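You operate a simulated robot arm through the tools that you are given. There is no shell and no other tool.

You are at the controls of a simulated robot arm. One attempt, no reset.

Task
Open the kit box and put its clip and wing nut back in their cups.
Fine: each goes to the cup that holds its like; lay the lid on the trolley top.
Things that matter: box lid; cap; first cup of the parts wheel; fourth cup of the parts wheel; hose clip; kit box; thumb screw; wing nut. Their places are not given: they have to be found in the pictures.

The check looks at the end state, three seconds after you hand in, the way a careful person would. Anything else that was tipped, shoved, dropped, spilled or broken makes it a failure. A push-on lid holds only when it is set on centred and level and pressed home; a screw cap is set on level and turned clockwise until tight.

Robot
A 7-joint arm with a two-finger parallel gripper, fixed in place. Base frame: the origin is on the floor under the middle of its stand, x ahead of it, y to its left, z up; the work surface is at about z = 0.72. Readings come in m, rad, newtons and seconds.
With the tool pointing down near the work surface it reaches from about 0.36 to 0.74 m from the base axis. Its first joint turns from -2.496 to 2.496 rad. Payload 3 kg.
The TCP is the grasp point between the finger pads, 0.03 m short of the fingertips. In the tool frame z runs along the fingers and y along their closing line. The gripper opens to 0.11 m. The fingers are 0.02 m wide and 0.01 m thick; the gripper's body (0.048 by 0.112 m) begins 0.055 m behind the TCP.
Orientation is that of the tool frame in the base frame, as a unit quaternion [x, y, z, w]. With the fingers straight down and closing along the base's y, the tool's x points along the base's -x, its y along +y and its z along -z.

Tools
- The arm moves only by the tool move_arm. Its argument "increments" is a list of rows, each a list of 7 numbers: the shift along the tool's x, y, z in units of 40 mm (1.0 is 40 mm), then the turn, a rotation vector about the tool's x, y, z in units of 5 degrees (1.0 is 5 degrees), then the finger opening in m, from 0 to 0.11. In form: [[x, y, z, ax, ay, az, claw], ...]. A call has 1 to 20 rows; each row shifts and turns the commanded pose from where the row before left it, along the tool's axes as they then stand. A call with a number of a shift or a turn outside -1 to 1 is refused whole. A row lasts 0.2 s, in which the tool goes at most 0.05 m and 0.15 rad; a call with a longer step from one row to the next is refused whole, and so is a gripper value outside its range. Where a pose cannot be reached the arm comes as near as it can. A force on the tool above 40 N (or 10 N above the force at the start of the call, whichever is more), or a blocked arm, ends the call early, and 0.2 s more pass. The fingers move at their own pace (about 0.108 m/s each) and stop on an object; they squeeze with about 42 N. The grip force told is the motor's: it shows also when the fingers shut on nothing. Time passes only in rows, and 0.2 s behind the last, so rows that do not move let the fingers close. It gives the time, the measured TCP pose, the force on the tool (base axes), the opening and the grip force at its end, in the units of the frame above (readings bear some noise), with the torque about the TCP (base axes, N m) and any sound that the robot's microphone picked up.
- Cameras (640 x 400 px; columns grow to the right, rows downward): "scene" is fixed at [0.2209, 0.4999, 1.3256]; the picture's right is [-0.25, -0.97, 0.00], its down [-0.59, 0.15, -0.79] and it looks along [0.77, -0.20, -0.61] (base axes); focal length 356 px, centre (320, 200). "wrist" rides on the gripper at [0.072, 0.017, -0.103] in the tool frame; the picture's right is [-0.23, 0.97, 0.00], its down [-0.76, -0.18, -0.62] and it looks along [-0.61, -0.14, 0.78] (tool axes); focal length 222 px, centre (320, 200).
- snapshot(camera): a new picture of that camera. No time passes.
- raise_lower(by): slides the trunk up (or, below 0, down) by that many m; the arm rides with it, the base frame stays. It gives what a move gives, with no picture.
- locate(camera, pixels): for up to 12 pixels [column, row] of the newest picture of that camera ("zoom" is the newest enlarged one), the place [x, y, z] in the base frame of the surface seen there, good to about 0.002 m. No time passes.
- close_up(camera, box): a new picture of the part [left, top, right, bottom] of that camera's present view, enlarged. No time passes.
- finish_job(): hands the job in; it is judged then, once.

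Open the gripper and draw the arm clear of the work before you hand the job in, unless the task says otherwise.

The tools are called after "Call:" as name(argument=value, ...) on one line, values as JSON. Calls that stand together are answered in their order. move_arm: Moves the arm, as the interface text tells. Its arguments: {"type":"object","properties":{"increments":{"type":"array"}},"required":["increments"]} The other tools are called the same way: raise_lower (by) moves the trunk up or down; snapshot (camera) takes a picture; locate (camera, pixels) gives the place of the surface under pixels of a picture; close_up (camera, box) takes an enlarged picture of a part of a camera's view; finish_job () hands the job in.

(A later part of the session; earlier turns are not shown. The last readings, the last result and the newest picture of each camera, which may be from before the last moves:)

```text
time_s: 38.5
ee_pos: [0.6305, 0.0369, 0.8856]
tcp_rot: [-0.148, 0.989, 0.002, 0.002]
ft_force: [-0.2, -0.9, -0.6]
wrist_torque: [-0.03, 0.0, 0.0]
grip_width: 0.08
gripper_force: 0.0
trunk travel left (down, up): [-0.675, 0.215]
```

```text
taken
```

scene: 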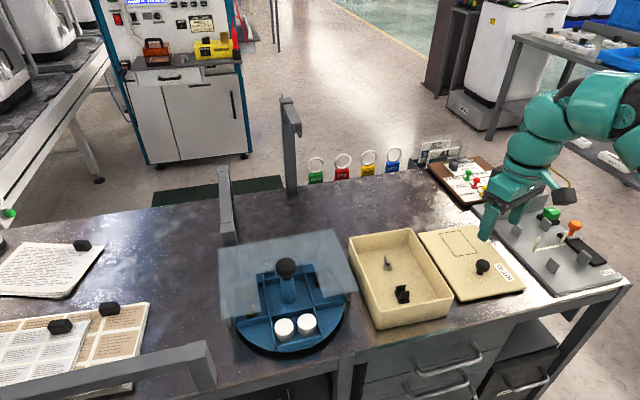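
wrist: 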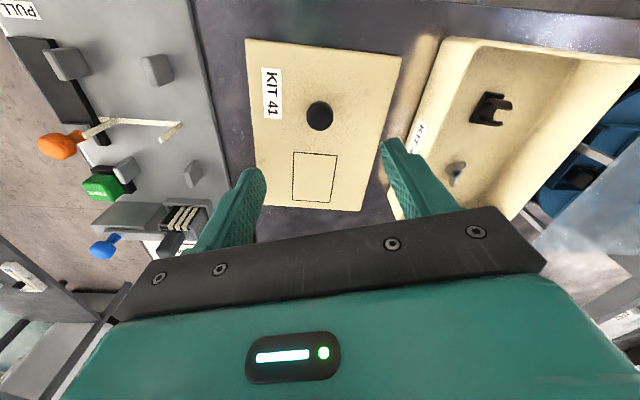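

The lid lies flat at its new place with margin on both sides. Next I study the wheel closely, since the clip's cup (right, black part visible) and probably the wing-nut cup (back) are under the guard and must be turned to the notch.

Call:
close_up(camera="scene", box=[215, 230, 355, 360])

Call:
locate(camera="zoom", pixels=[[255, 235], [140, 215], [285, 268], [300, 362], [410, 330], [420, 240], [455, 100], [235, 165], [243, 250], [415, 110], [440, 205], [545, 185]])

Call:
locate(camera="zoom", pixels=[[125, 60], [480, 0], [130, 275], [250, 255], [235, 135], [430, 210], [410, 105], [340, 110], [340, 210], [510, 225], [495, 240], [180, 290]])

```text
3.08 times, centred on (285, 295) of scene
```

zoom: 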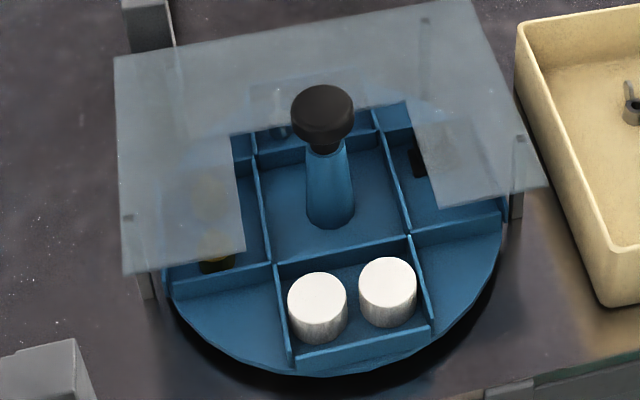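

```text
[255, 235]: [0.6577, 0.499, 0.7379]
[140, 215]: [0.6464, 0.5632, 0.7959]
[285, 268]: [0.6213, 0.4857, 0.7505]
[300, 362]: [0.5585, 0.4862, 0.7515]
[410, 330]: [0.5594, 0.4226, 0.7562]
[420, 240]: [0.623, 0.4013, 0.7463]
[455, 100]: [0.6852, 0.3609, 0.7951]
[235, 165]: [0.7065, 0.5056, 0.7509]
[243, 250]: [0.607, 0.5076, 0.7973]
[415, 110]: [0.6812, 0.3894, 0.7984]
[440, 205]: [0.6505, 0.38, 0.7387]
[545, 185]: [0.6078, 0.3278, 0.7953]
```

```text
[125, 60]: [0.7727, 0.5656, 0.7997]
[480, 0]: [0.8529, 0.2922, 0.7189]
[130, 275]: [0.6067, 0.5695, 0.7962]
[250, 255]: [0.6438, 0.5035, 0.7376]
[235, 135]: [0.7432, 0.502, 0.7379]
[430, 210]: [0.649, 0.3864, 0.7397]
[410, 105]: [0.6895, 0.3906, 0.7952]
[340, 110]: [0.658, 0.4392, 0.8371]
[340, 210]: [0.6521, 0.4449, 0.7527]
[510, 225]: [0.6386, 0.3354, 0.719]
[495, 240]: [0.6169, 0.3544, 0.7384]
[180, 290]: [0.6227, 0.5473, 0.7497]
```

Wheel layout: centre about (0.66,0.445), guard at z≈0.797 with notch y≈0.39–0.505, four low-walled cups around a post whose knob is at z≈0.835. I go toward it at z≈0.90, first over the box to about (0.606,0.35).

Call:
move_arm(increments=[[-0.19, 0.851, -0.04, 0, 0, 0, 0.08], [-0.19, 0.851, -0.04, 0, 0, 0, 0.08], [-0.19, 0.851, -0.04, 0, 0, 0, 0.08], [-0.19, 0.851, -0.04, 0, 0, 0, 0.08], [-0.19, 0.851, -0.04, 0, 0, 0, 0.08], [-0.19, 0.851, -0.04, 0, 0, 0, 0.08], [-0.19, 0.851, -0.04, 0, 0, 0, 0.08], [-0.19, 0.851, -0.04, 0, 0, 0, 0.08], [-0.19, 0.851, -0.04, 0, 0, 0, 0.08]])

Call:
snapshot(camera="wrist")

```text
time_s: 40.5
ee_pos: [0.6098, 0.3048, 0.8995]
tcp_rot: [-0.149, 0.989, 0.004, 0.0]
ft_force: [-1.0, 2.3, -1.7]
wrist_torque: [-0.12, -0.06, 0.03]
grip_width: 0.08
gripper_force: 0.0
out of reach, approached as far as the arm can: row 8, 9
trunk travel left (down, up): [-0.675, 0.215]
```

```text
taken
```

wrist: 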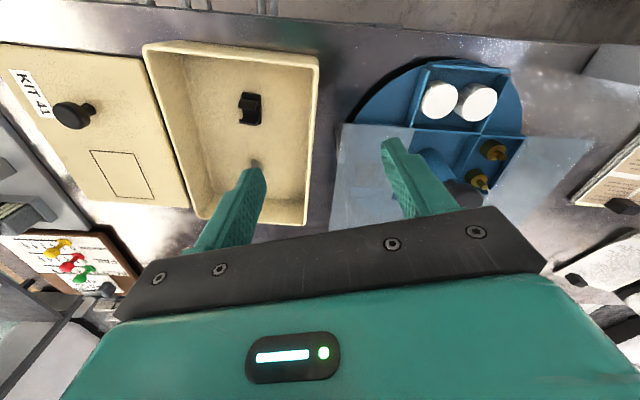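

The arm reached r≈0.68 at this height. I now tilt the tool outward about its y axis (TCP held) by 20° and align the yaw a bit, to gain reach toward the wheel's knob.

Call:
move_arm(increments=[[0.3, 0, 0, 0, 0, -0.8, 0.08], [0, 0, 0, 0, 0, -0.8, 0.08], [0, 0, 0, 0, 0, -0.8, 0.08], [0, 0, 0, 0, 0, -0.8, 0.08], [0, 0, 0, 0, -1, 0, 0.08], [0, 0, 0, 0, -1, 0, 0.08], [0, 0, 0, 0, -1, 0, 0.08], [0, 0, 0, 0, -1, 0, 0.08]])

Call:
snapshot(camera="wrist")

```text
time_s: 42.3
ee_pos: [0.5987, 0.2976, 0.8997]
tcp_rot: [-0.28, 0.944, 0.051, 0.168]
ft_force: [0.4, 0.2, 0.7]
wrist_torque: [-0.03, 0.0, 0.0]
grip_width: 0.0803
gripper_force: 0.1
trunk travel left (down, up): [-0.675, 0.215]
```

```text
taken
```

wrist: 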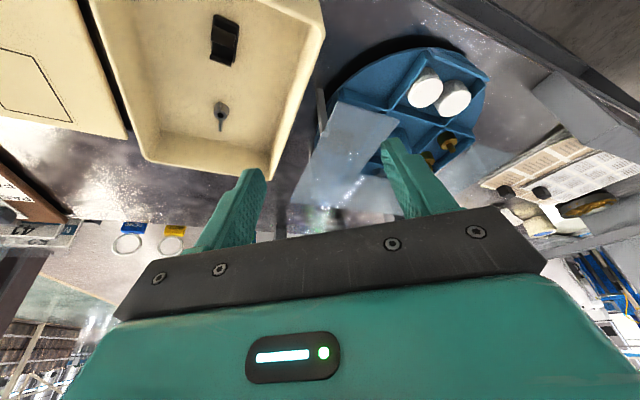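

The tool z now points outward by 20° as wanted. I zoom the wrist view of the wheel to check its cups from this angle.

Call:
close_up(camera="wrist", box=[290, 30, 510, 220])

Call:
close_up(camera="scene", box=[200, 130, 480, 340])

```text
2.11 times, centred on (400, 125) of wrist
```

zoom: 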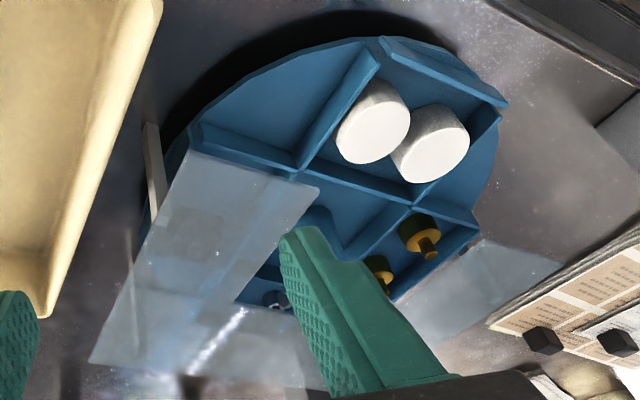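

```text
1.90 times, centred on (340, 235) of scene
```

zoom: 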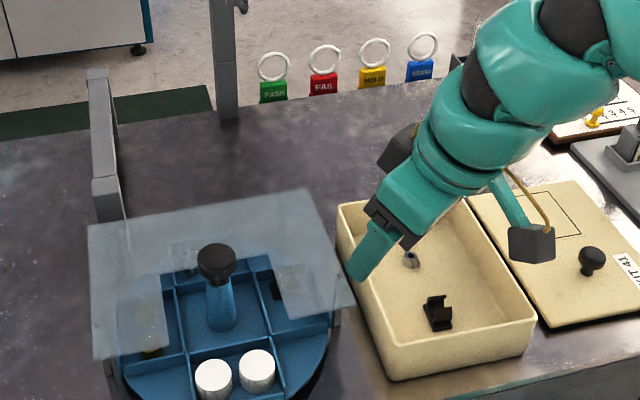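

I locate the wheel knob's edges precisely in the scene view (pixels around (286,266)), and the guard front edge near the notch.

Call:
close_up(camera="scene", box=[250, 240, 330, 300])

Call:
locate(camera="zoom", pixels=[[212, 210], [285, 160], [285, 190], [285, 215], [290, 245], [362, 210], [355, 195], [218, 195], [285, 275], [320, 250], [250, 250], [285, 300]])

```text
6.67 times, centred on (290, 270) of scene
```

zoom: 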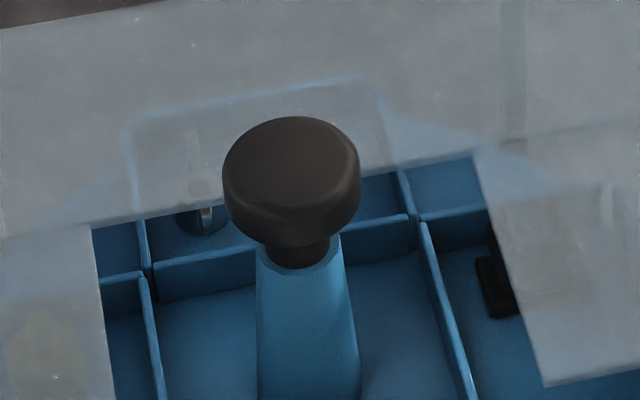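

```text
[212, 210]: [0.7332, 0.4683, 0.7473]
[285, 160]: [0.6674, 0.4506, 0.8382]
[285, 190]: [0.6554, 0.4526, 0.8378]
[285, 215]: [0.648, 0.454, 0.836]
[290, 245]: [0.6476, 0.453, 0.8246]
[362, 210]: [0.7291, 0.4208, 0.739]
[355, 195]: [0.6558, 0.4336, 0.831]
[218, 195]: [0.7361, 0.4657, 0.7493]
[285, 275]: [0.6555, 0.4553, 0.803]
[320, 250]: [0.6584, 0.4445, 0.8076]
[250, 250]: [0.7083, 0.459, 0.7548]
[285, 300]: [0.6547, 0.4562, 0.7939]
```

Through the guard I can see a wing nut in the back cup, and the black clip in the right cup. The knob's centre works out at about (0.665,0.447), head z 0.818–0.838; I move to a point ~5 cm above it with the tilted tool.

Call:
move_arm(increments=[[-0.618, 0.445, 0.307, 0, 0, 0, 0.08], [-0.618, 0.445, 0.307, 0, 0, 0, 0.08], [-0.618, 0.445, 0.307, 0, 0, 0, 0.08], [-0.618, 0.445, 0.307, 0, 0, 0, 0.08], [-0.618, 0.445, 0.307, 0, 0, 0, 0.08], [0, 0, 0, 0, 0, 0, 0.08]])

Call:
snapshot(camera="wrist")

Call:
snapshot(camera="scene")

```text
time_s: 43.7
ee_pos: [0.6248, 0.3929, 0.8968]
tcp_rot: [-0.28, 0.944, 0.051, 0.168]
ft_force: [0.0, 0.3, 0.3]
wrist_torque: [0.0, -0.03, 0.0]
grip_width: 0.0799
gripper_force: 0.2
out of reach, approached as far as the arm can: row 3, 4, 5
trunk travel left (down, up): [-0.675, 0.215]
```

```text
taken
```

wrist: 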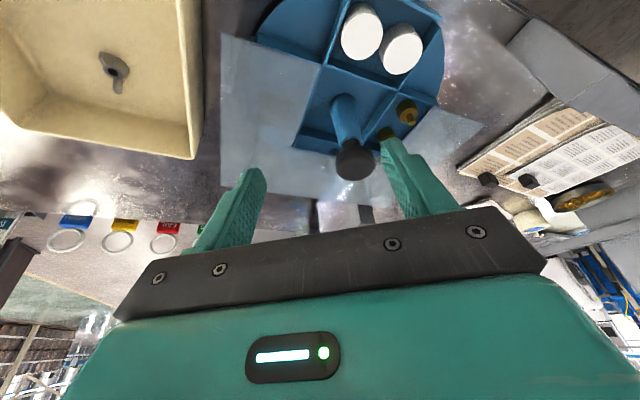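

```text
taken
```

scene: 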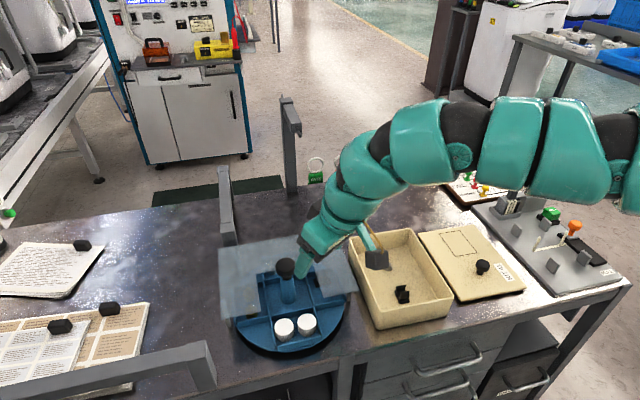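

With 20° tilt the arm stops at r≈0.74 here, short of the knob at 0.80. Reach improved when the tool was lower relative to the trunk, so I raise the trunk 0.15 and come down again with the arm.

Call:
raise_lower(by=0.15)

Call:
move_arm(increments=[[-0.346, 0, 0.939, 0, 0, 0, 0.08], [-0.346, 0, 0.939, 0, 0, 0, 0.08], [-0.346, 0, 0.939, 0, 0, 0, 0.08]])

```text
time_s: 45.5
ee_pos: [0.6241, 0.3908, 1.0465]
tcp_rot: [-0.279, 0.944, 0.051, 0.166]
ft_force: [0.0, -0.5, -0.2]
wrist_torque: [0.02, -0.01, 0.0]
grip_width: 0.08
gripper_force: 0.1
trunk travel left (down, up): [-0.825, 0.065]
```

```text
time_s: 46.3
ee_pos: [0.6172, 0.374, 0.9776]
tcp_rot: [-0.279, 0.944, 0.05, 0.167]
ft_force: [0.5, -0.1, -0.5]
wrist_torque: [-0.03, 0.0, -0.03]
grip_width: 0.0799
gripper_force: 0.0
out of reach, approached as far as the arm can: row 1, 2, 3
trunk travel left (down, up): [-0.825, 0.065]
```

I had the sign of the tool-x component wrong (that pushed outward). Straight down is (+0.346, 0, +0.939); I descend 8 cm that way.

Call:
move_arm(increments=[[0.346, 0, 0.939, 0, 0, 0, 0.08], [0.346, 0, 0.939, 0, 0, 0, 0.08]])

Call:
move_arm(increments=[[-0.47, 0, 0.171, 0, 0, 0, 0.08], [-0.47, 0, 0.171, 0, 0, 0, 0.08], [-0.47, 0, 0.171, 0, 0, 0, 0.08]])

```text
time_s: 46.9
ee_pos: [0.604, 0.3614, 0.9229]
tcp_rot: [-0.279, 0.944, 0.053, 0.168]
ft_force: [0.2, 0.0, 0.6]
wrist_torque: [0.02, -0.01, -0.01]
grip_width: 0.0801
gripper_force: 0.0
out of reach, approached as far as the arm can: row 1, 2
trunk travel left (down, up): [-0.825, 0.065]
```

```text
time_s: 47.7
ee_pos: [0.6023, 0.3599, 0.9228]
tcp_rot: [-0.279, 0.944, 0.051, 0.167]
ft_force: [-0.2, 0.5, -1.3]
wrist_torque: [0.01, -0.01, 0.03]
grip_width: 0.0798
gripper_force: 0.0
out of reach, approached as far as the arm can: row 1, 2, 3
trunk travel left (down, up): [-0.825, 0.065]
```

Reach shrinks again as the tool goes lower relative to the trunk (0.70 at this height), so the best height lies between. I look at the posture in the scene picture.

Call:
snapshot(camera="scene")

Call:
locate(camera="scene", pixels=[[330, 150], [400, 130], [470, 150], [540, 130], [600, 130], [630, 110], [430, 110], [360, 200]])

```text
taken
```

scene: 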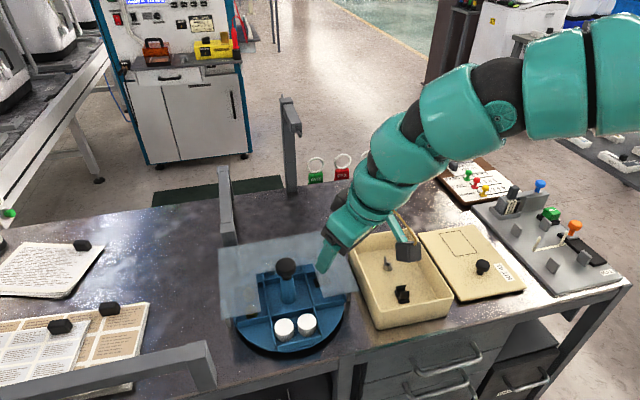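

```text
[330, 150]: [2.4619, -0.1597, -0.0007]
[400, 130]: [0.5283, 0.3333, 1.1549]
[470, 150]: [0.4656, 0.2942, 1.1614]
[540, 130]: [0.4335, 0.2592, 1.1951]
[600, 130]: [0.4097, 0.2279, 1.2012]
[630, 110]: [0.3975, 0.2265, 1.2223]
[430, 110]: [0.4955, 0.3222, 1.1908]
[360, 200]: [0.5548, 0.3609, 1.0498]
```

The arm with 20° tilt should reach farthest with the tool ~1.02 m above the trunk reference, i.e. with the trunk lower than its start height. I raise the arm 0.2 straight up, then lower the trunk by 0.25.

Call:
move_arm(increments=[[-0.346, 0, -0.939, 0, 0, 0, 0.08], [-0.346, 0, -0.939, 0, 0, 0, 0.08], [-0.346, 0, -0.939, 0, 0, 0, 0.08], [-0.346, 0, -0.939, 0, 0, 0, 0.08], [-0.346, 0, -0.939, 0, 0, 0, 0.08]])

Call:
raise_lower(by=-0.25)

```text
time_s: 48.9
ee_pos: [0.6052, 0.3583, 1.1262]
tcp_rot: [-0.28, 0.944, 0.052, 0.168]
ft_force: [0.5, 0.2, 0.7]
wrist_torque: [0.0, -0.03, -0.01]
grip_width: 0.08
gripper_force: 0.2
trunk travel left (down, up): [-0.825, 0.065]
```

```text
time_s: 51.5
ee_pos: [0.605, 0.3575, 0.8755]
tcp_rot: [-0.279, 0.944, 0.051, 0.167]
ft_force: [0.4, 0.0, 0.1]
wrist_torque: [-0.02, 0.01, -0.02]
grip_width: 0.0798
gripper_force: 0.0
trunk travel left (down, up): [-0.575, 0.315]
```

Now I add 15° more tilt (35° total) and then move to about 5 cm above the knob.

Call:
move_arm(increments=[[0, 0, 0, 0, -1, 0, 0.08], [0, 0, 0, 0, -1, 0, 0.08], [0, 0, 0, 0, -1, 0, 0.08], [-0.7225, 0.349, 0.41, 0, 0, 0, 0.08], [-0.7225, 0.349, 0.41, 0, 0, 0, 0.08], [-0.7225, 0.349, 0.41, 0, 0, 0, 0.08], [0, 0, 0, 0, 0, 0, 0.08]])

Call:
snapshot(camera="wrist")

Call:
snapshot(camera="scene")

```text
time_s: 53.1
ee_pos: [0.6578, 0.4392, 0.8814]
tcp_rot: [-0.271, 0.914, 0.087, 0.289]
ft_force: [-0.4, 0.2, -1.1]
wrist_torque: [0.0, -0.05, -0.02]
grip_width: 0.08
gripper_force: 0.1
out of reach, approached as far as the arm can: row 3, 6
trunk travel left (down, up): [-0.575, 0.315]
```

```text
taken
```

wrist: 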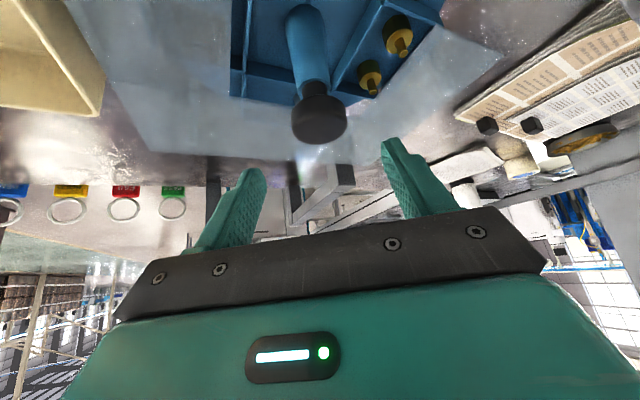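

```text
taken
```

scene: 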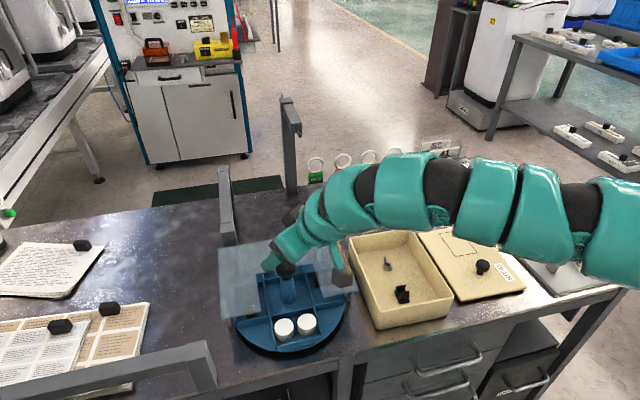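

The tilted tool got to r≈0.79 and hangs just short of the knob. Lowering the trunk another 0.1 should give the missing centimetre, so I raise the arm by 0.1 and then lower the trunk by 0.1.

Call:
move_arm(increments=[[-0.478, 0, -0.683, 0, 0, 0, 0.08], [-0.478, 0, -0.683, 0, 0, 0, 0.08], [-0.478, 0, -0.683, 0, 0, 0, 0.08]])

Call:
raise_lower(by=-0.1)

```text
time_s: 53.9
ee_pos: [0.6588, 0.4413, 0.9835]
tcp_rot: [-0.271, 0.914, 0.087, 0.288]
ft_force: [-0.5, 0.5, 0.4]
wrist_torque: [0.01, -0.01, 0.0]
grip_width: 0.0801
gripper_force: 0.0
trunk travel left (down, up): [-0.575, 0.315]
```

```text
time_s: 55.2
ee_pos: [0.6607, 0.4413, 0.8824]
tcp_rot: [-0.271, 0.914, 0.087, 0.29]
ft_force: [0.8, -0.1, 0.3]
wrist_torque: [0.0, -0.02, -0.03]
grip_width: 0.0798
gripper_force: 0.1
trunk travel left (down, up): [-0.475, 0.415]
```

Now I nudge the TCP onto the knob's axis and check in the wrist view (the knob should appear near pixel (310,116) when it is 5 cm straight below).

Call:
move_arm(increments=[[-0.1375, 0.06, 0.0975, 0, 0, 0, 0.08], [0, 0, 0, 0, 0, 0, 0.08]])

Call:
snapshot(camera="wrist")

Call:
locate(camera="wrist", pixels=[[293, 112], [317, 112], [342, 112], [317, 95], [317, 125], [317, 140], [305, 60], [300, 20]])

```text
time_s: 55.8
ee_pos: [0.6594, 0.4415, 0.8834]
tcp_rot: [-0.271, 0.914, 0.087, 0.289]
ft_force: [0.7, 0.4, -0.3]
wrist_torque: [0.01, 0.0, -0.01]
grip_width: 0.0801
gripper_force: 0.1
out of reach, approached as far as the arm can: row 1
trunk travel left (down, up): [-0.475, 0.415]
```

```text
taken
```

wrist: 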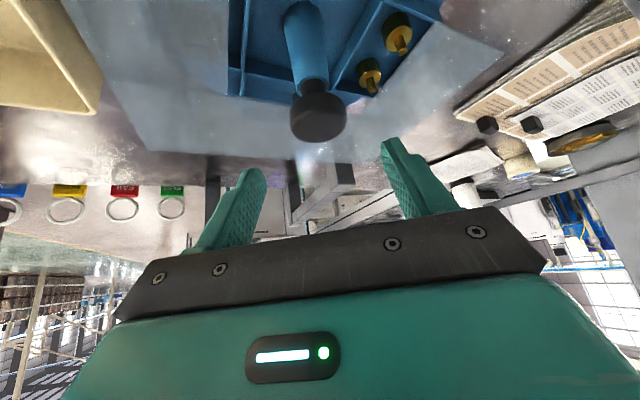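

```text
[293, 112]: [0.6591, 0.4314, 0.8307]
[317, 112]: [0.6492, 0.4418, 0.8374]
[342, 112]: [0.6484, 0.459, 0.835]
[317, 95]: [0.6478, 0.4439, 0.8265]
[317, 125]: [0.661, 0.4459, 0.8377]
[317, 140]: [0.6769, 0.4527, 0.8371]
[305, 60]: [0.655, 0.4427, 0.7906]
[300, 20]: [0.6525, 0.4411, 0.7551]
```

Knob centre refined to (0.664,0.448); I can grip it with the lower half of the pads so the TCP may stay 1 cm short. I add 5° tilt and swing the tool 22° counter-clockwise (about the vertical) above the knob to get room for a clockwise turn.

Call:
move_arm(increments=[[0.1, 0, 0, 0, -1, 0, 0.08], [0, 0, 0, -0.5657, 0, -0.6741, 0.08], [0, 0, 0, -0.5657, 0, -0.6741, 0.08], [0, 0, 0, -0.5657, 0, -0.6741, 0.08], [0, 0, 0, -0.5657, 0, -0.6741, 0.08], [0, 0, 0, -0.5657, 0, -0.6741, 0.08]])

Call:
snapshot(camera="wrist")

```text
time_s: 57.2
ee_pos: [0.6562, 0.4401, 0.8819]
tcp_rot: [-0.434, 0.833, 0.159, 0.304]
ft_force: [-0.9, 0.1, 0.1]
wrist_torque: [0.0, -0.01, 0.03]
grip_width: 0.0797
gripper_force: 0.1
trunk travel left (down, up): [-0.475, 0.415]
```

```text
taken
```

wrist: 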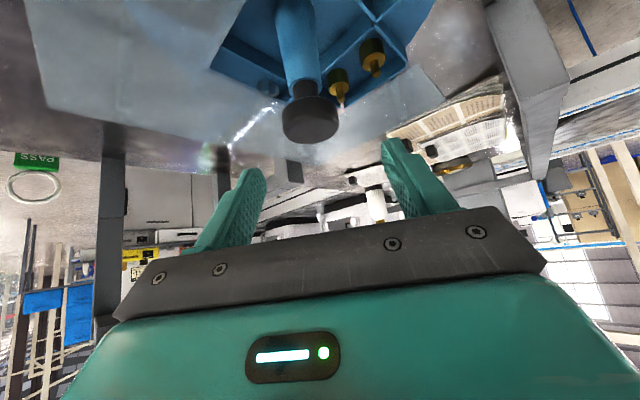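

Tilt 40°, yaw 55° and the knob shows at (310,118) as predicted. I descend so that the lower pad halves straddle the knob head.

Call:
move_arm(increments=[[0.32, -0.024, 0.37, 0, 0, 0, 0.08], [0.32, -0.024, 0.37, 0, 0, 0, 0.08], [0, 0, 0, 0, 0, 0, 0.08]])

Call:
snapshot(camera="wrist")

Call:
close_up(camera="scene", box=[220, 220, 360, 320])

```text
time_s: 58.0
ee_pos: [0.6595, 0.4384, 0.8424]
tcp_rot: [-0.434, 0.833, 0.16, 0.305]
ft_force: [-0.6, -0.8, 0.4]
wrist_torque: [-0.03, 0.01, 0.01]
grip_width: 0.08
gripper_force: 0.0
trunk travel left (down, up): [-0.475, 0.415]
```

```text
taken
```

wrist: 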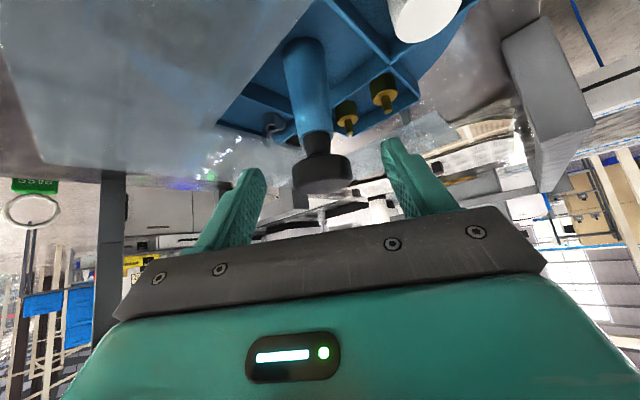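

```text
4.00 times, centred on (290, 270) of scene
```

zoom: 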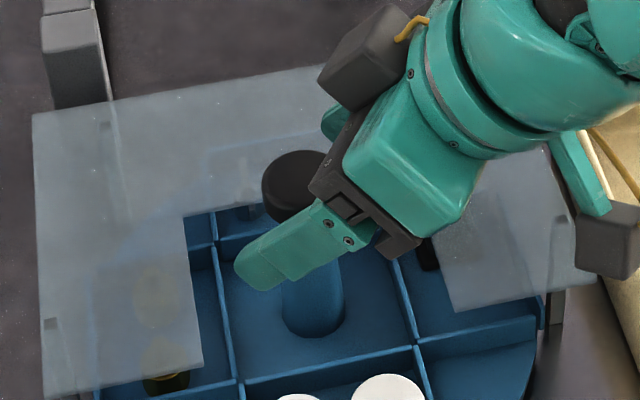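

The knob sits between the fingertips at wrist pixel (322,172). I close the fingers on it.

Call:
move_arm(increments=[[0, 0, 0, 0, 0, 0, 0.05], [0, 0, 0, 0, 0, 0, 0.03], [0, 0, 0, 0, 0, 0, 0.02], [0, 0, 0, 0, 0, 0, 0.02]])

Call:
snapshot(camera="wrist")

Call:
close_up(camera="scene", box=[220, 220, 360, 320])

```text
time_s: 59.0
ee_pos: [0.6582, 0.4397, 0.8409]
tcp_rot: [-0.434, 0.833, 0.159, 0.305]
ft_force: [-4.6, 1.7, 0.3]
wrist_torque: [0.01, 0.09, 0.04]
grip_width: 0.0376
gripper_force: 44.8
trunk travel left (down, up): [-0.475, 0.415]
```

```text
taken
```

wrist: 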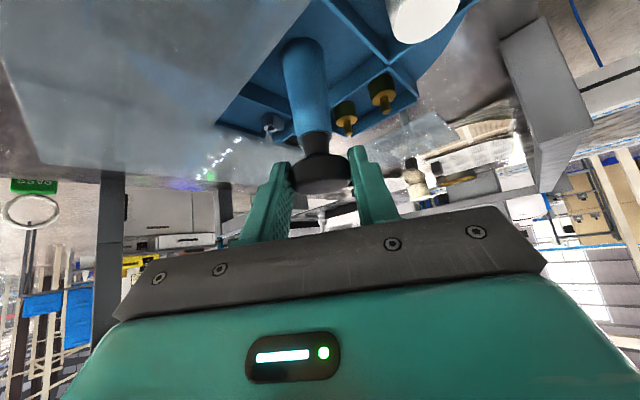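

```text
4.00 times, centred on (290, 270) of scene
```

zoom: 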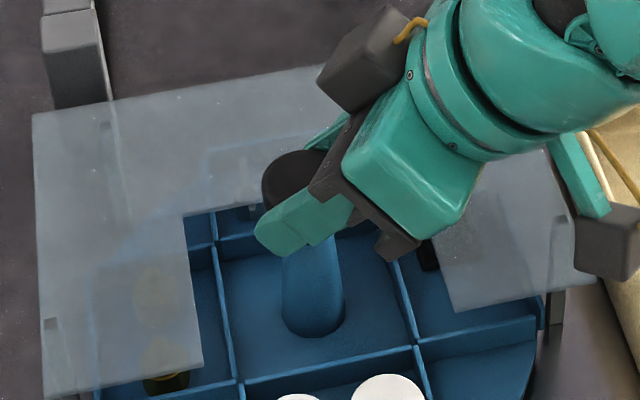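

The knob is gripped (37.6 mm). I turn it clockwise by a trial 10° about its vertical axis and watch torque.

Call:
move_arm(increments=[[0, 0.011, 0, 0.3214, 0, 0.383, 0.02], [0, 0.011, 0, 0.3214, 0, 0.383, 0.02], [0, 0.011, 0, 0.3214, 0, 0.383, 0.02], [0, 0.011, 0, 0.3214, 0, 0.383, 0.02]])

Call:
snapshot(camera="scene")

Call:
close_up(camera="scene", box=[210, 220, 370, 360])

```text
time_s: 60.0
ee_pos: [0.657, 0.441, 0.8412]
tcp_rot: [-0.359, 0.868, 0.132, 0.317]
ft_force: [-2.7, 13.5, 2.7]
wrist_torque: [-0.32, 0.2, 0.12]
grip_width: 0.0374
gripper_force: 45.1
trunk travel left (down, up): [-0.475, 0.415]
```

```text
taken
```

scene: 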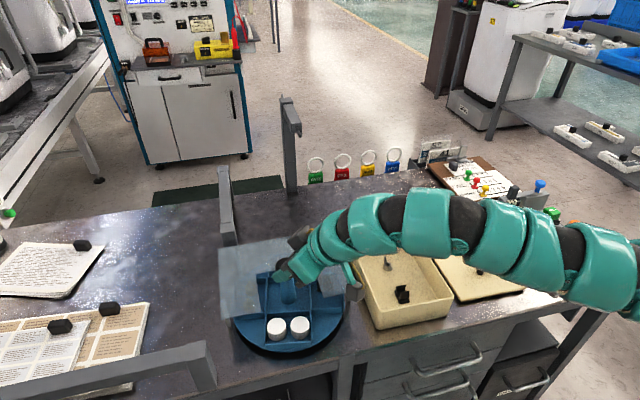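

```text
2.86 times, centred on (290, 290) of scene
```

zoom: 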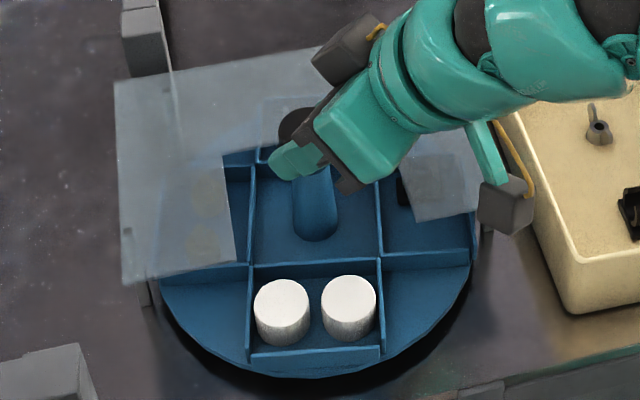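

The wheel turned with the knob (front cup shifted left by ~10°), with 13 N side force from a slightly wrong pivot. I relieve it by shifting a little more along tool y while turning another 10°.

Call:
move_arm(increments=[[0, 0.04, 0, 0.3214, 0, 0.383, 0.02], [0, 0.03, 0, 0.3214, 0, 0.383, 0.02], [0, 0.025, 0, 0.3214, 0, 0.383, 0.02], [0, 0.025, 0, 0.3214, 0, 0.383, 0.02]])

```text
time_s: 61.0
ee_pos: [0.6545, 0.4419, 0.8418]
tcp_rot: [-0.281, 0.896, 0.103, 0.327]
ft_force: [7.9, 14.6, 6.6]
wrist_torque: [0.43, -0.5, 0.1]
grip_width: 0.0372
gripper_force: 44.4
trunk travel left (down, up): [-0.475, 0.415]
```

Forces now pull the tool outward (~15 N), so I feed a 1.4 mm outward correction and continue turning 15°.

Call:
move_arm(increments=[[-0.0135, 0.02, 0.011, 0.3214, 0, 0.383, 0.02], [-0.0135, 0.02, 0.011, 0.3214, 0, 0.383, 0.02], [-0.0135, 0.015, 0.011, 0.3214, 0, 0.383, 0.02], [0, 0.015, 0, 0.3214, 0, 0.383, 0.02], [0, 0.015, 0, 0.3214, 0, 0.383, 0.02], [0, 0.015, 0, 0.3214, 0, 0.383, 0.02]])

Call:
close_up(camera="scene", box=[210, 220, 370, 360])

```text
time_s: 62.4
ee_pos: [0.654, 0.4445, 0.8416]
tcp_rot: [-0.161, 0.925, 0.06, 0.338]
ft_force: [-1.8, -7.2, 5.4]
wrist_torque: [-0.59, -0.81, -0.08]
grip_width: 0.0373
gripper_force: 45.4
trunk travel left (down, up): [-0.475, 0.415]
```

```text
2.86 times, centred on (290, 290) of scene
```

zoom: 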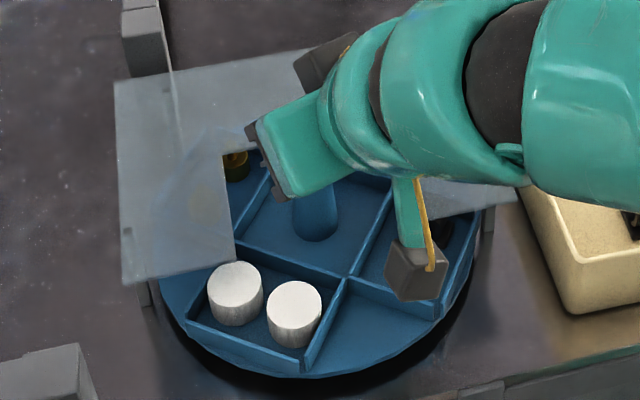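

The wheel is now about 35° round (caps at lower left) and all caps are steady. I continue another 15° clockwise with less side shift.

Call:
move_arm(increments=[[0, 0.003, 0, 0.3214, 0, 0.383, 0.02], [0, 0.005, 0, 0.3214, 0, 0.383, 0.02], [0, 0.008, 0, 0.3214, 0, 0.383, 0.02], [0, 0.01, 0, 0.3214, 0, 0.383, 0.02], [0, 0.01, 0, 0.3214, 0, 0.383, 0.02], [0, 0.01, 0, 0.3214, 0, 0.383, 0.02]])

Call:
close_up(camera="scene", box=[210, 220, 370, 360])

```text
time_s: 63.0
ee_pos: [0.6521, 0.4465, 0.8408]
tcp_rot: [-0.127, 0.929, 0.052, 0.342]
ft_force: [17.8, 14.0, -8.2]
wrist_torque: [0.19, -0.65, 0.1]
grip_width: 0.0373
gripper_force: 45.3
out of reach, approached as far as the arm can: row 2, 3
trunk travel left (down, up): [-0.475, 0.415]
stopped in row 3: the force on the tool passed its limit at 50 N (the readings are from after the stop); the commanded pose is now the measured one
```

```text
2.86 times, centred on (290, 290) of scene
```

zoom: 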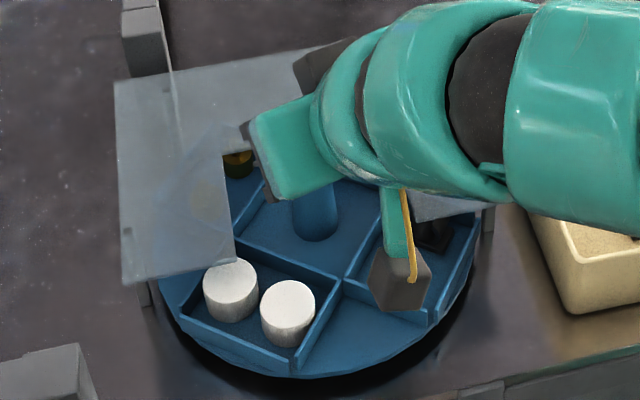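

The arm ran out of reach at yaw ≈15°, with the wheel at about 40°. I release the knob, rise 1.5 cm and swing back counter-clockwise.

Call:
move_arm(increments=[[0, 0, 0, 0, 0, 0, 0.05], [0, 0, 0, 0, 0, 0, 0.08], [0, 0, 0, 0, 0, 0, 0.08], [-0.241, 0, -0.287, 0, 0, 0, 0.08]])

Call:
close_up(camera="scene", box=[210, 220, 370, 360])

```text
time_s: 64.0
ee_pos: [0.6505, 0.4445, 0.8605]
tcp_rot: [-0.128, 0.929, 0.053, 0.343]
ft_force: [0.2, -0.2, -0.1]
wrist_torque: [0.01, -0.01, 0.01]
grip_width: 0.0797
gripper_force: 0.0
trunk travel left (down, up): [-0.475, 0.415]
```

```text
2.86 times, centred on (290, 290) of scene
```

zoom: 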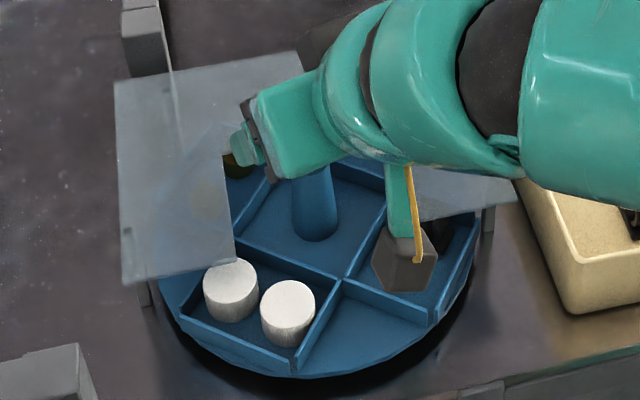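

The wheel stays put and the fingers are free. I tilt 4.5° more for margin and rotate the tool ≈41° counter-clockwise about the vertical, above the knob.

Call:
move_arm(increments=[[0, 0, 0, 0, -0.9, 0, 0.08], [0, -0.03, 0, -0.65, 0, -0.65, 0.08], [0, -0.03, 0, -0.65, 0, -0.65, 0.08], [0, -0.03, 0, -0.65, 0, -0.65, 0.08], [0, -0.03, 0, -0.65, 0, -0.65, 0.08], [0, -0.03, 0, -0.65, 0, -0.65, 0.08], [0, -0.03, 0, -0.65, 0, -0.65, 0.08], [0, -0.03, 0, -0.65, 0, -0.65, 0.08], [0, -0.03, 0, -0.65, 0, -0.65, 0.08], [0, -0.03, 0, -0.65, 0, -0.65, 0.08]])

Call:
snapshot(camera="wrist")

```text
time_s: 66.2
ee_pos: [0.6549, 0.4346, 0.8587]
tcp_rot: [-0.441, 0.81, 0.188, 0.337]
ft_force: [-0.6, 0.2, 0.4]
wrist_torque: [0.01, 0.0, 0.01]
grip_width: 0.0799
gripper_force: 0.1
trunk travel left (down, up): [-0.475, 0.415]
```

```text
taken
```

wrist: 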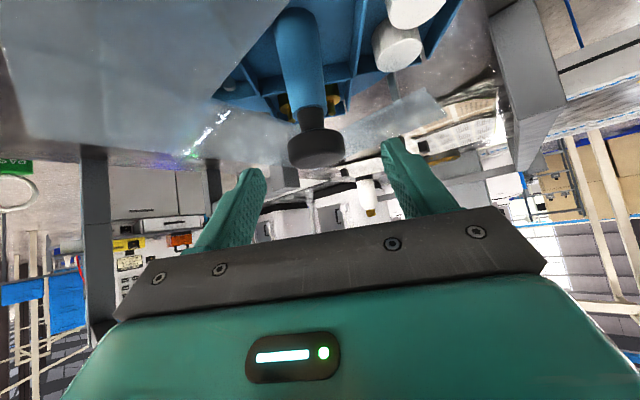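

Tilt 45°, yaw 58°, no reach complaints. I add another 12° counter-clockwise for a longer stroke.

Call:
move_arm(increments=[[0, -0.02, 0, -0.57, 0, -0.57, 0.08], [0, -0.02, 0, -0.57, 0, -0.57, 0.08], [0, -0.02, 0, -0.57, 0, -0.57, 0.08]])

```text
time_s: 67.0
ee_pos: [0.6571, 0.4328, 0.8601]
tcp_rot: [-0.525, 0.758, 0.222, 0.318]
ft_force: [-0.6, 0.6, 0.1]
wrist_torque: [0.01, -0.01, 0.01]
grip_width: 0.0801
gripper_force: 0.1
trunk travel left (down, up): [-0.475, 0.415]
```

No complaint at yaw ≈70° either. I descend onto the knob and close the fingers.

Call:
move_arm(increments=[[0.265, -0.029, 0.39, 0, 0, 0, 0.08], [0, 0, 0, 0, 0, 0, 0.08]])

Call:
snapshot(camera="wrist")

Call:
close_up(camera="scene", box=[210, 220, 370, 360])

```text
time_s: 67.6
ee_pos: [0.6588, 0.4376, 0.8412]
tcp_rot: [-0.524, 0.759, 0.221, 0.317]
ft_force: [-0.4, 0.4, -0.4]
wrist_torque: [0.0, -0.03, 0.0]
grip_width: 0.0798
gripper_force: 0.0
trunk travel left (down, up): [-0.475, 0.415]
```

```text
taken
```

wrist: 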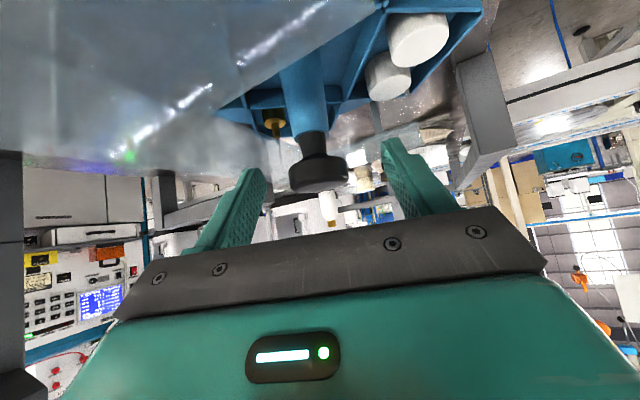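

```text
2.86 times, centred on (290, 290) of scene
```

zoom: 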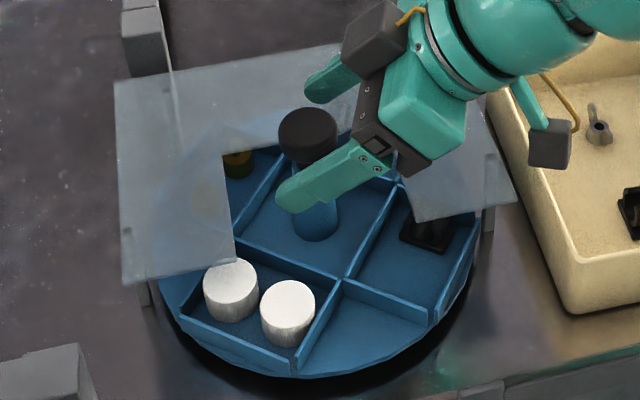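

Knob centred between fingers again. I close on it and then turn 28° clockwise.

Call:
move_arm(increments=[[0, 0, 0, 0, 0, 0, 0.05], [0, 0, 0, 0, 0, 0, 0.03], [0, 0, 0, 0, 0, 0, 0.02], [0, 0, 0, 0, 0, 0, 0.02]])

Call:
move_arm(increments=[[0, 0.0177, 0, 0.499, 0, 0.491, 0.02], [0, 0.0177, 0, 0.499, 0, 0.491, 0.02], [0, 0.0177, 0, 0.499, 0, 0.491, 0.02], [0, 0.0177, 0, 0.499, 0, 0.491, 0.02]])

```text
time_s: 68.6
ee_pos: [0.6599, 0.4356, 0.8415]
tcp_rot: [-0.524, 0.759, 0.221, 0.318]
ft_force: [6.2, -1.2, 0.7]
wrist_torque: [0.0, -0.23, -0.09]
grip_width: 0.0373
gripper_force: 45.4
trunk travel left (down, up): [-0.475, 0.415]
```

```text
time_s: 69.6
ee_pos: [0.6578, 0.438, 0.8419]
tcp_rot: [-0.427, 0.817, 0.181, 0.342]
ft_force: [-0.2, -8.8, 3.9]
wrist_torque: [-0.61, 0.6, -0.07]
grip_width: 0.0372
gripper_force: 44.5
trunk travel left (down, up): [-0.475, 0.415]
```

Turning smoothly with modest forces. I continue 24.5° with a slight inward correction.

Call:
move_arm(increments=[[0.006, 0.01, -0.006, 0.499, 0, 0.491, 0.02], [0.006, 0.01, -0.006, 0.499, 0, 0.491, 0.02], [0, 0.0177, 0, 0.499, 0, 0.491, 0.02], [0, 0.0177, 0, 0.499, 0, 0.491, 0.02], [0, 0.0177, 0, 0.499, 0, 0.491, 0.02], [0, 0.0177, 0, 0.499, 0, 0.491, 0.02], [0, 0.0177, 0, 0.499, 0, 0.491, 0.02]])

Call:
close_up(camera="scene", box=[210, 220, 370, 360])

```text
time_s: 71.2
ee_pos: [0.6526, 0.4415, 0.8406]
tcp_rot: [-0.244, 0.889, 0.105, 0.373]
ft_force: [2.4, 3.6, 11.9]
wrist_torque: [0.29, -0.42, 0.05]
grip_width: 0.0372
gripper_force: 45.1
trunk travel left (down, up): [-0.475, 0.415]
```

```text
2.86 times, centred on (290, 290) of scene
```

zoom: 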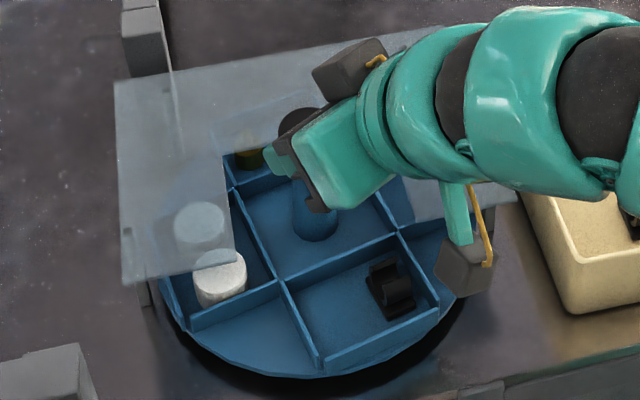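

The clip cup, holding one black clip, is nearly at the front; about 13° remain. I turn 13° more, easing up slightly for the vertical force.

Call:
move_arm(increments=[[-0.009, 0.0165, -0.009, 0.464, 0, 0.4556, 0.02], [-0.009, 0.0165, -0.009, 0.464, 0, 0.4556, 0.02], [0, 0.0165, 0, 0.464, 0, 0.4556, 0.02], [0, 0.0165, 0, 0.464, 0, 0.4556, 0.02]])

Call:
close_up(camera="scene", box=[210, 220, 370, 360])

Call:
locate(camera="zoom", pixels=[[262, 275], [293, 370], [395, 250], [440, 320], [400, 305], [340, 300], [240, 215], [360, 190]])

```text
time_s: 72.2
ee_pos: [0.6509, 0.4455, 0.8412]
tcp_rot: [-0.142, 0.912, 0.061, 0.381]
ft_force: [4.2, 13.7, 6.5]
wrist_torque: [-0.07, -0.17, 0.62]
grip_width: 0.0373
gripper_force: 44.8
trunk travel left (down, up): [-0.475, 0.415]
```

```text
2.86 times, centred on (290, 290) of scene
```

zoom: 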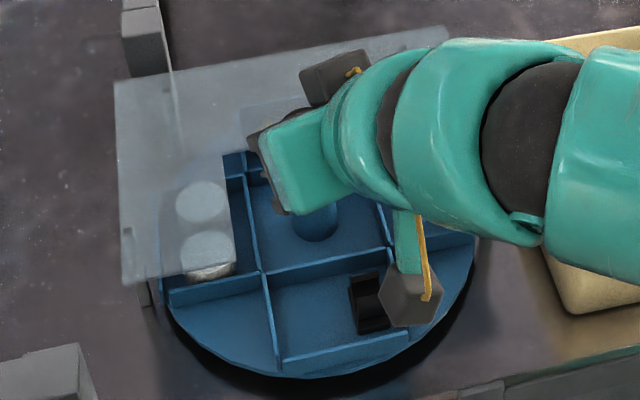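

```text
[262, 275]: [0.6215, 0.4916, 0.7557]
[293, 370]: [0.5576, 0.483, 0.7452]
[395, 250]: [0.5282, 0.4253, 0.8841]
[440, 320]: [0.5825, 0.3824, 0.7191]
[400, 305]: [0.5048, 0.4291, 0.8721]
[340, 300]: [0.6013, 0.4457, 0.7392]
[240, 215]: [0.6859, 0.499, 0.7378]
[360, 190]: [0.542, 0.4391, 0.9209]
```

The clip cup faces the front now, roughly aligned. I release the knob, rise, and pull the arm back to inspect.

Call:
move_arm(increments=[[0, 0, 0, 0, 0, 0, 0.05], [0, 0, 0, 0, 0, 0, 0.08], [0, 0, 0, 0, 0, 0, 0.08], [-0.5, 0, -0.5, 0, 0, 0, 0.08], [-0.5, 0, -0.5, 0, 0, 0, 0.08]])

Call:
snapshot(camera="wrist")

```text
time_s: 73.4
ee_pos: [0.6514, 0.442, 0.8985]
tcp_rot: [-0.142, 0.912, 0.061, 0.381]
ft_force: [-1.1, 0.6, 0.2]
wrist_torque: [-0.02, -0.01, -0.01]
grip_width: 0.0801
gripper_force: 0.0
trunk travel left (down, up): [-0.475, 0.415]
```

```text
taken
```

wrist: 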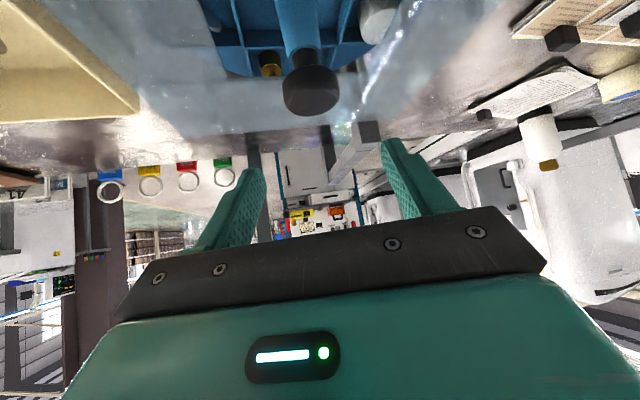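

Clear of the knob. I pull inward about 15 cm to open the scene camera's view of the wheel.

Call:
move_arm(increments=[[0.66, 0, -0.67, 0, 0, 0, 0.08], [0.66, 0, -0.67, 0, 0, 0, 0.08], [0.66, 0, -0.67, 0, 0, 0, 0.08], [0.66, 0, -0.67, 0, 0, 0, 0.08]])

Call:
snapshot(camera="scene")

Call:
snapshot(camera="wrist")

```text
time_s: 74.4
ee_pos: [0.5071, 0.3974, 0.8963]
tcp_rot: [-0.141, 0.912, 0.06, 0.38]
ft_force: [0.6, -0.3, -0.6]
wrist_torque: [-0.02, 0.0, 0.02]
grip_width: 0.08
gripper_force: 0.0
trunk travel left (down, up): [-0.475, 0.415]
```

```text
taken
```

scene: 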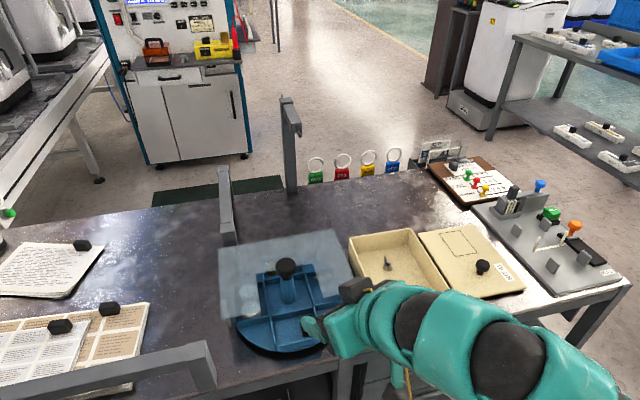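

```text
taken
```

wrist: 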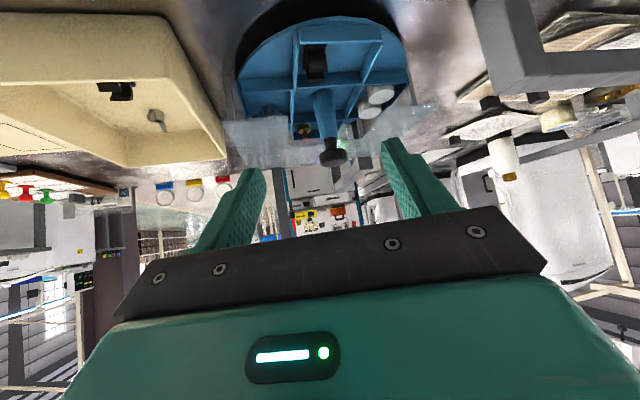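

The clip cup is at the front in the wrist view, around (340,60). I zoom there and locate the walls and the resident clip.

Call:
close_up(camera="wrist", box=[220, 0, 440, 170])

Call:
locate(camera="zoom", pixels=[[223, 80], [213, 250], [468, 95], [405, 240], [258, 165], [300, 140], [340, 190], [385, 150], [320, 250], [260, 100], [300, 100]])

```text
2.35 times, centred on (330, 85) of wrist
```

zoom: 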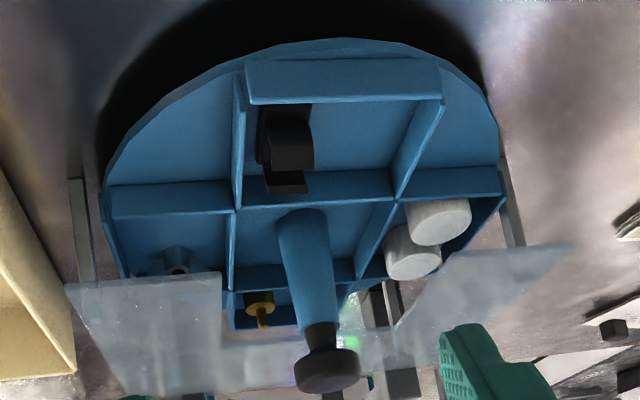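

```text
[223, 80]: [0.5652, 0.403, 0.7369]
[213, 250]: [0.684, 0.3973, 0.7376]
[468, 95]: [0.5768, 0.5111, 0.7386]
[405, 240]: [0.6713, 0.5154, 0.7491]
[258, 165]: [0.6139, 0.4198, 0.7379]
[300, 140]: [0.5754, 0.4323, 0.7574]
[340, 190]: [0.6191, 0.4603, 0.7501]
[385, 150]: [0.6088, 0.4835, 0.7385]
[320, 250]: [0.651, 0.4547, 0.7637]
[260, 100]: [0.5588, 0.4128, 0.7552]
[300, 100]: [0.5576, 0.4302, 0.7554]
```

The wheel is well aligned: the clip cup is at the front with its own clip on the right side, leaving the left half free; the wing-nut cup is now at the right. I pull inward and bring the tool back upright so the camera can view the kit box.

Call:
move_arm(increments=[[0.7, 0, -0.713, 0, 0, 0, 0.08], [0.7, 0, -0.713, 0, 0, 0, 0.08], [0.7, 0, -0.713, 0, 0, 0, 0.08], [0, 0, 0, 0, 1, 0, 0.08], [0, 0, 0, 0, 1, 0, 0.08], [0, 0, 0, 0, 1, 0, 0.08], [0, 0, 0, 0, 1, 0, 0.08], [0, 0, 0, 0, 1, 0, 0.08], [0, 0, 0, 0, 1, 0, 0.08], [0, 0, 0, 0, 1, 0, 0.08], [0, 0, 0, 0, 1, 0, 0.08], [0, 0, 0, 0, 1, 0, 0.08]])

```text
time_s: 77.0
ee_pos: [0.3965, 0.3498, 0.8867]
tcp_rot: [-0.15, 0.958, 0.04, 0.24]
ft_force: [0.4, -0.4, 0.4]
wrist_torque: [-0.01, -0.04, -0.01]
grip_width: 0.0802
gripper_force: 0.2
out of reach, approached as far as the arm can: row 7, 8, 9, 10, 11, 12
trunk travel left (down, up): [-0.475, 0.415]
```

The arm keeps a 28° tilt in this posture. I check what the cameras show of the kit box from here.

Call:
close_up(camera="scene", box=[345, 225, 460, 330])

Call:
snapshot(camera="wrist")

Call:
close_up(camera="scene", box=[215, 225, 355, 360])

```text
3.81 times, centred on (402, 278) of scene
```

zoom: 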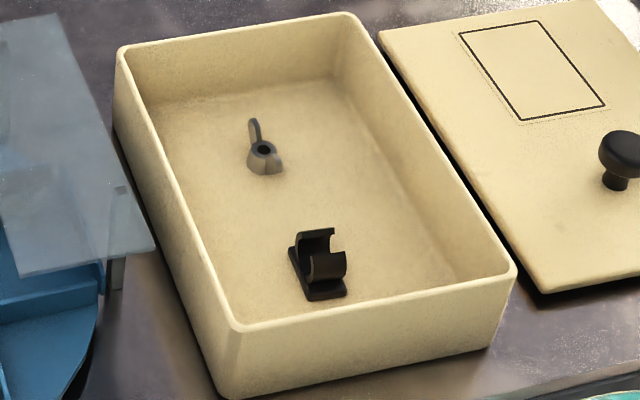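

```text
taken
```

wrist: 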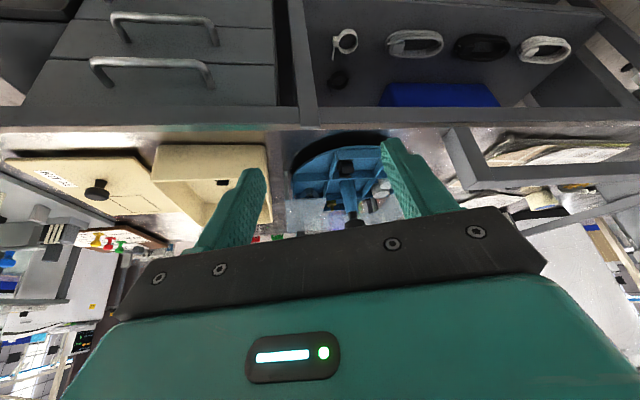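

```text
2.96 times, centred on (285, 292) of scene
```

zoom: 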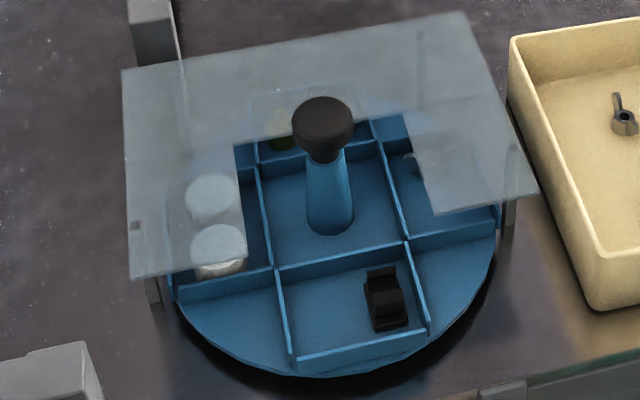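

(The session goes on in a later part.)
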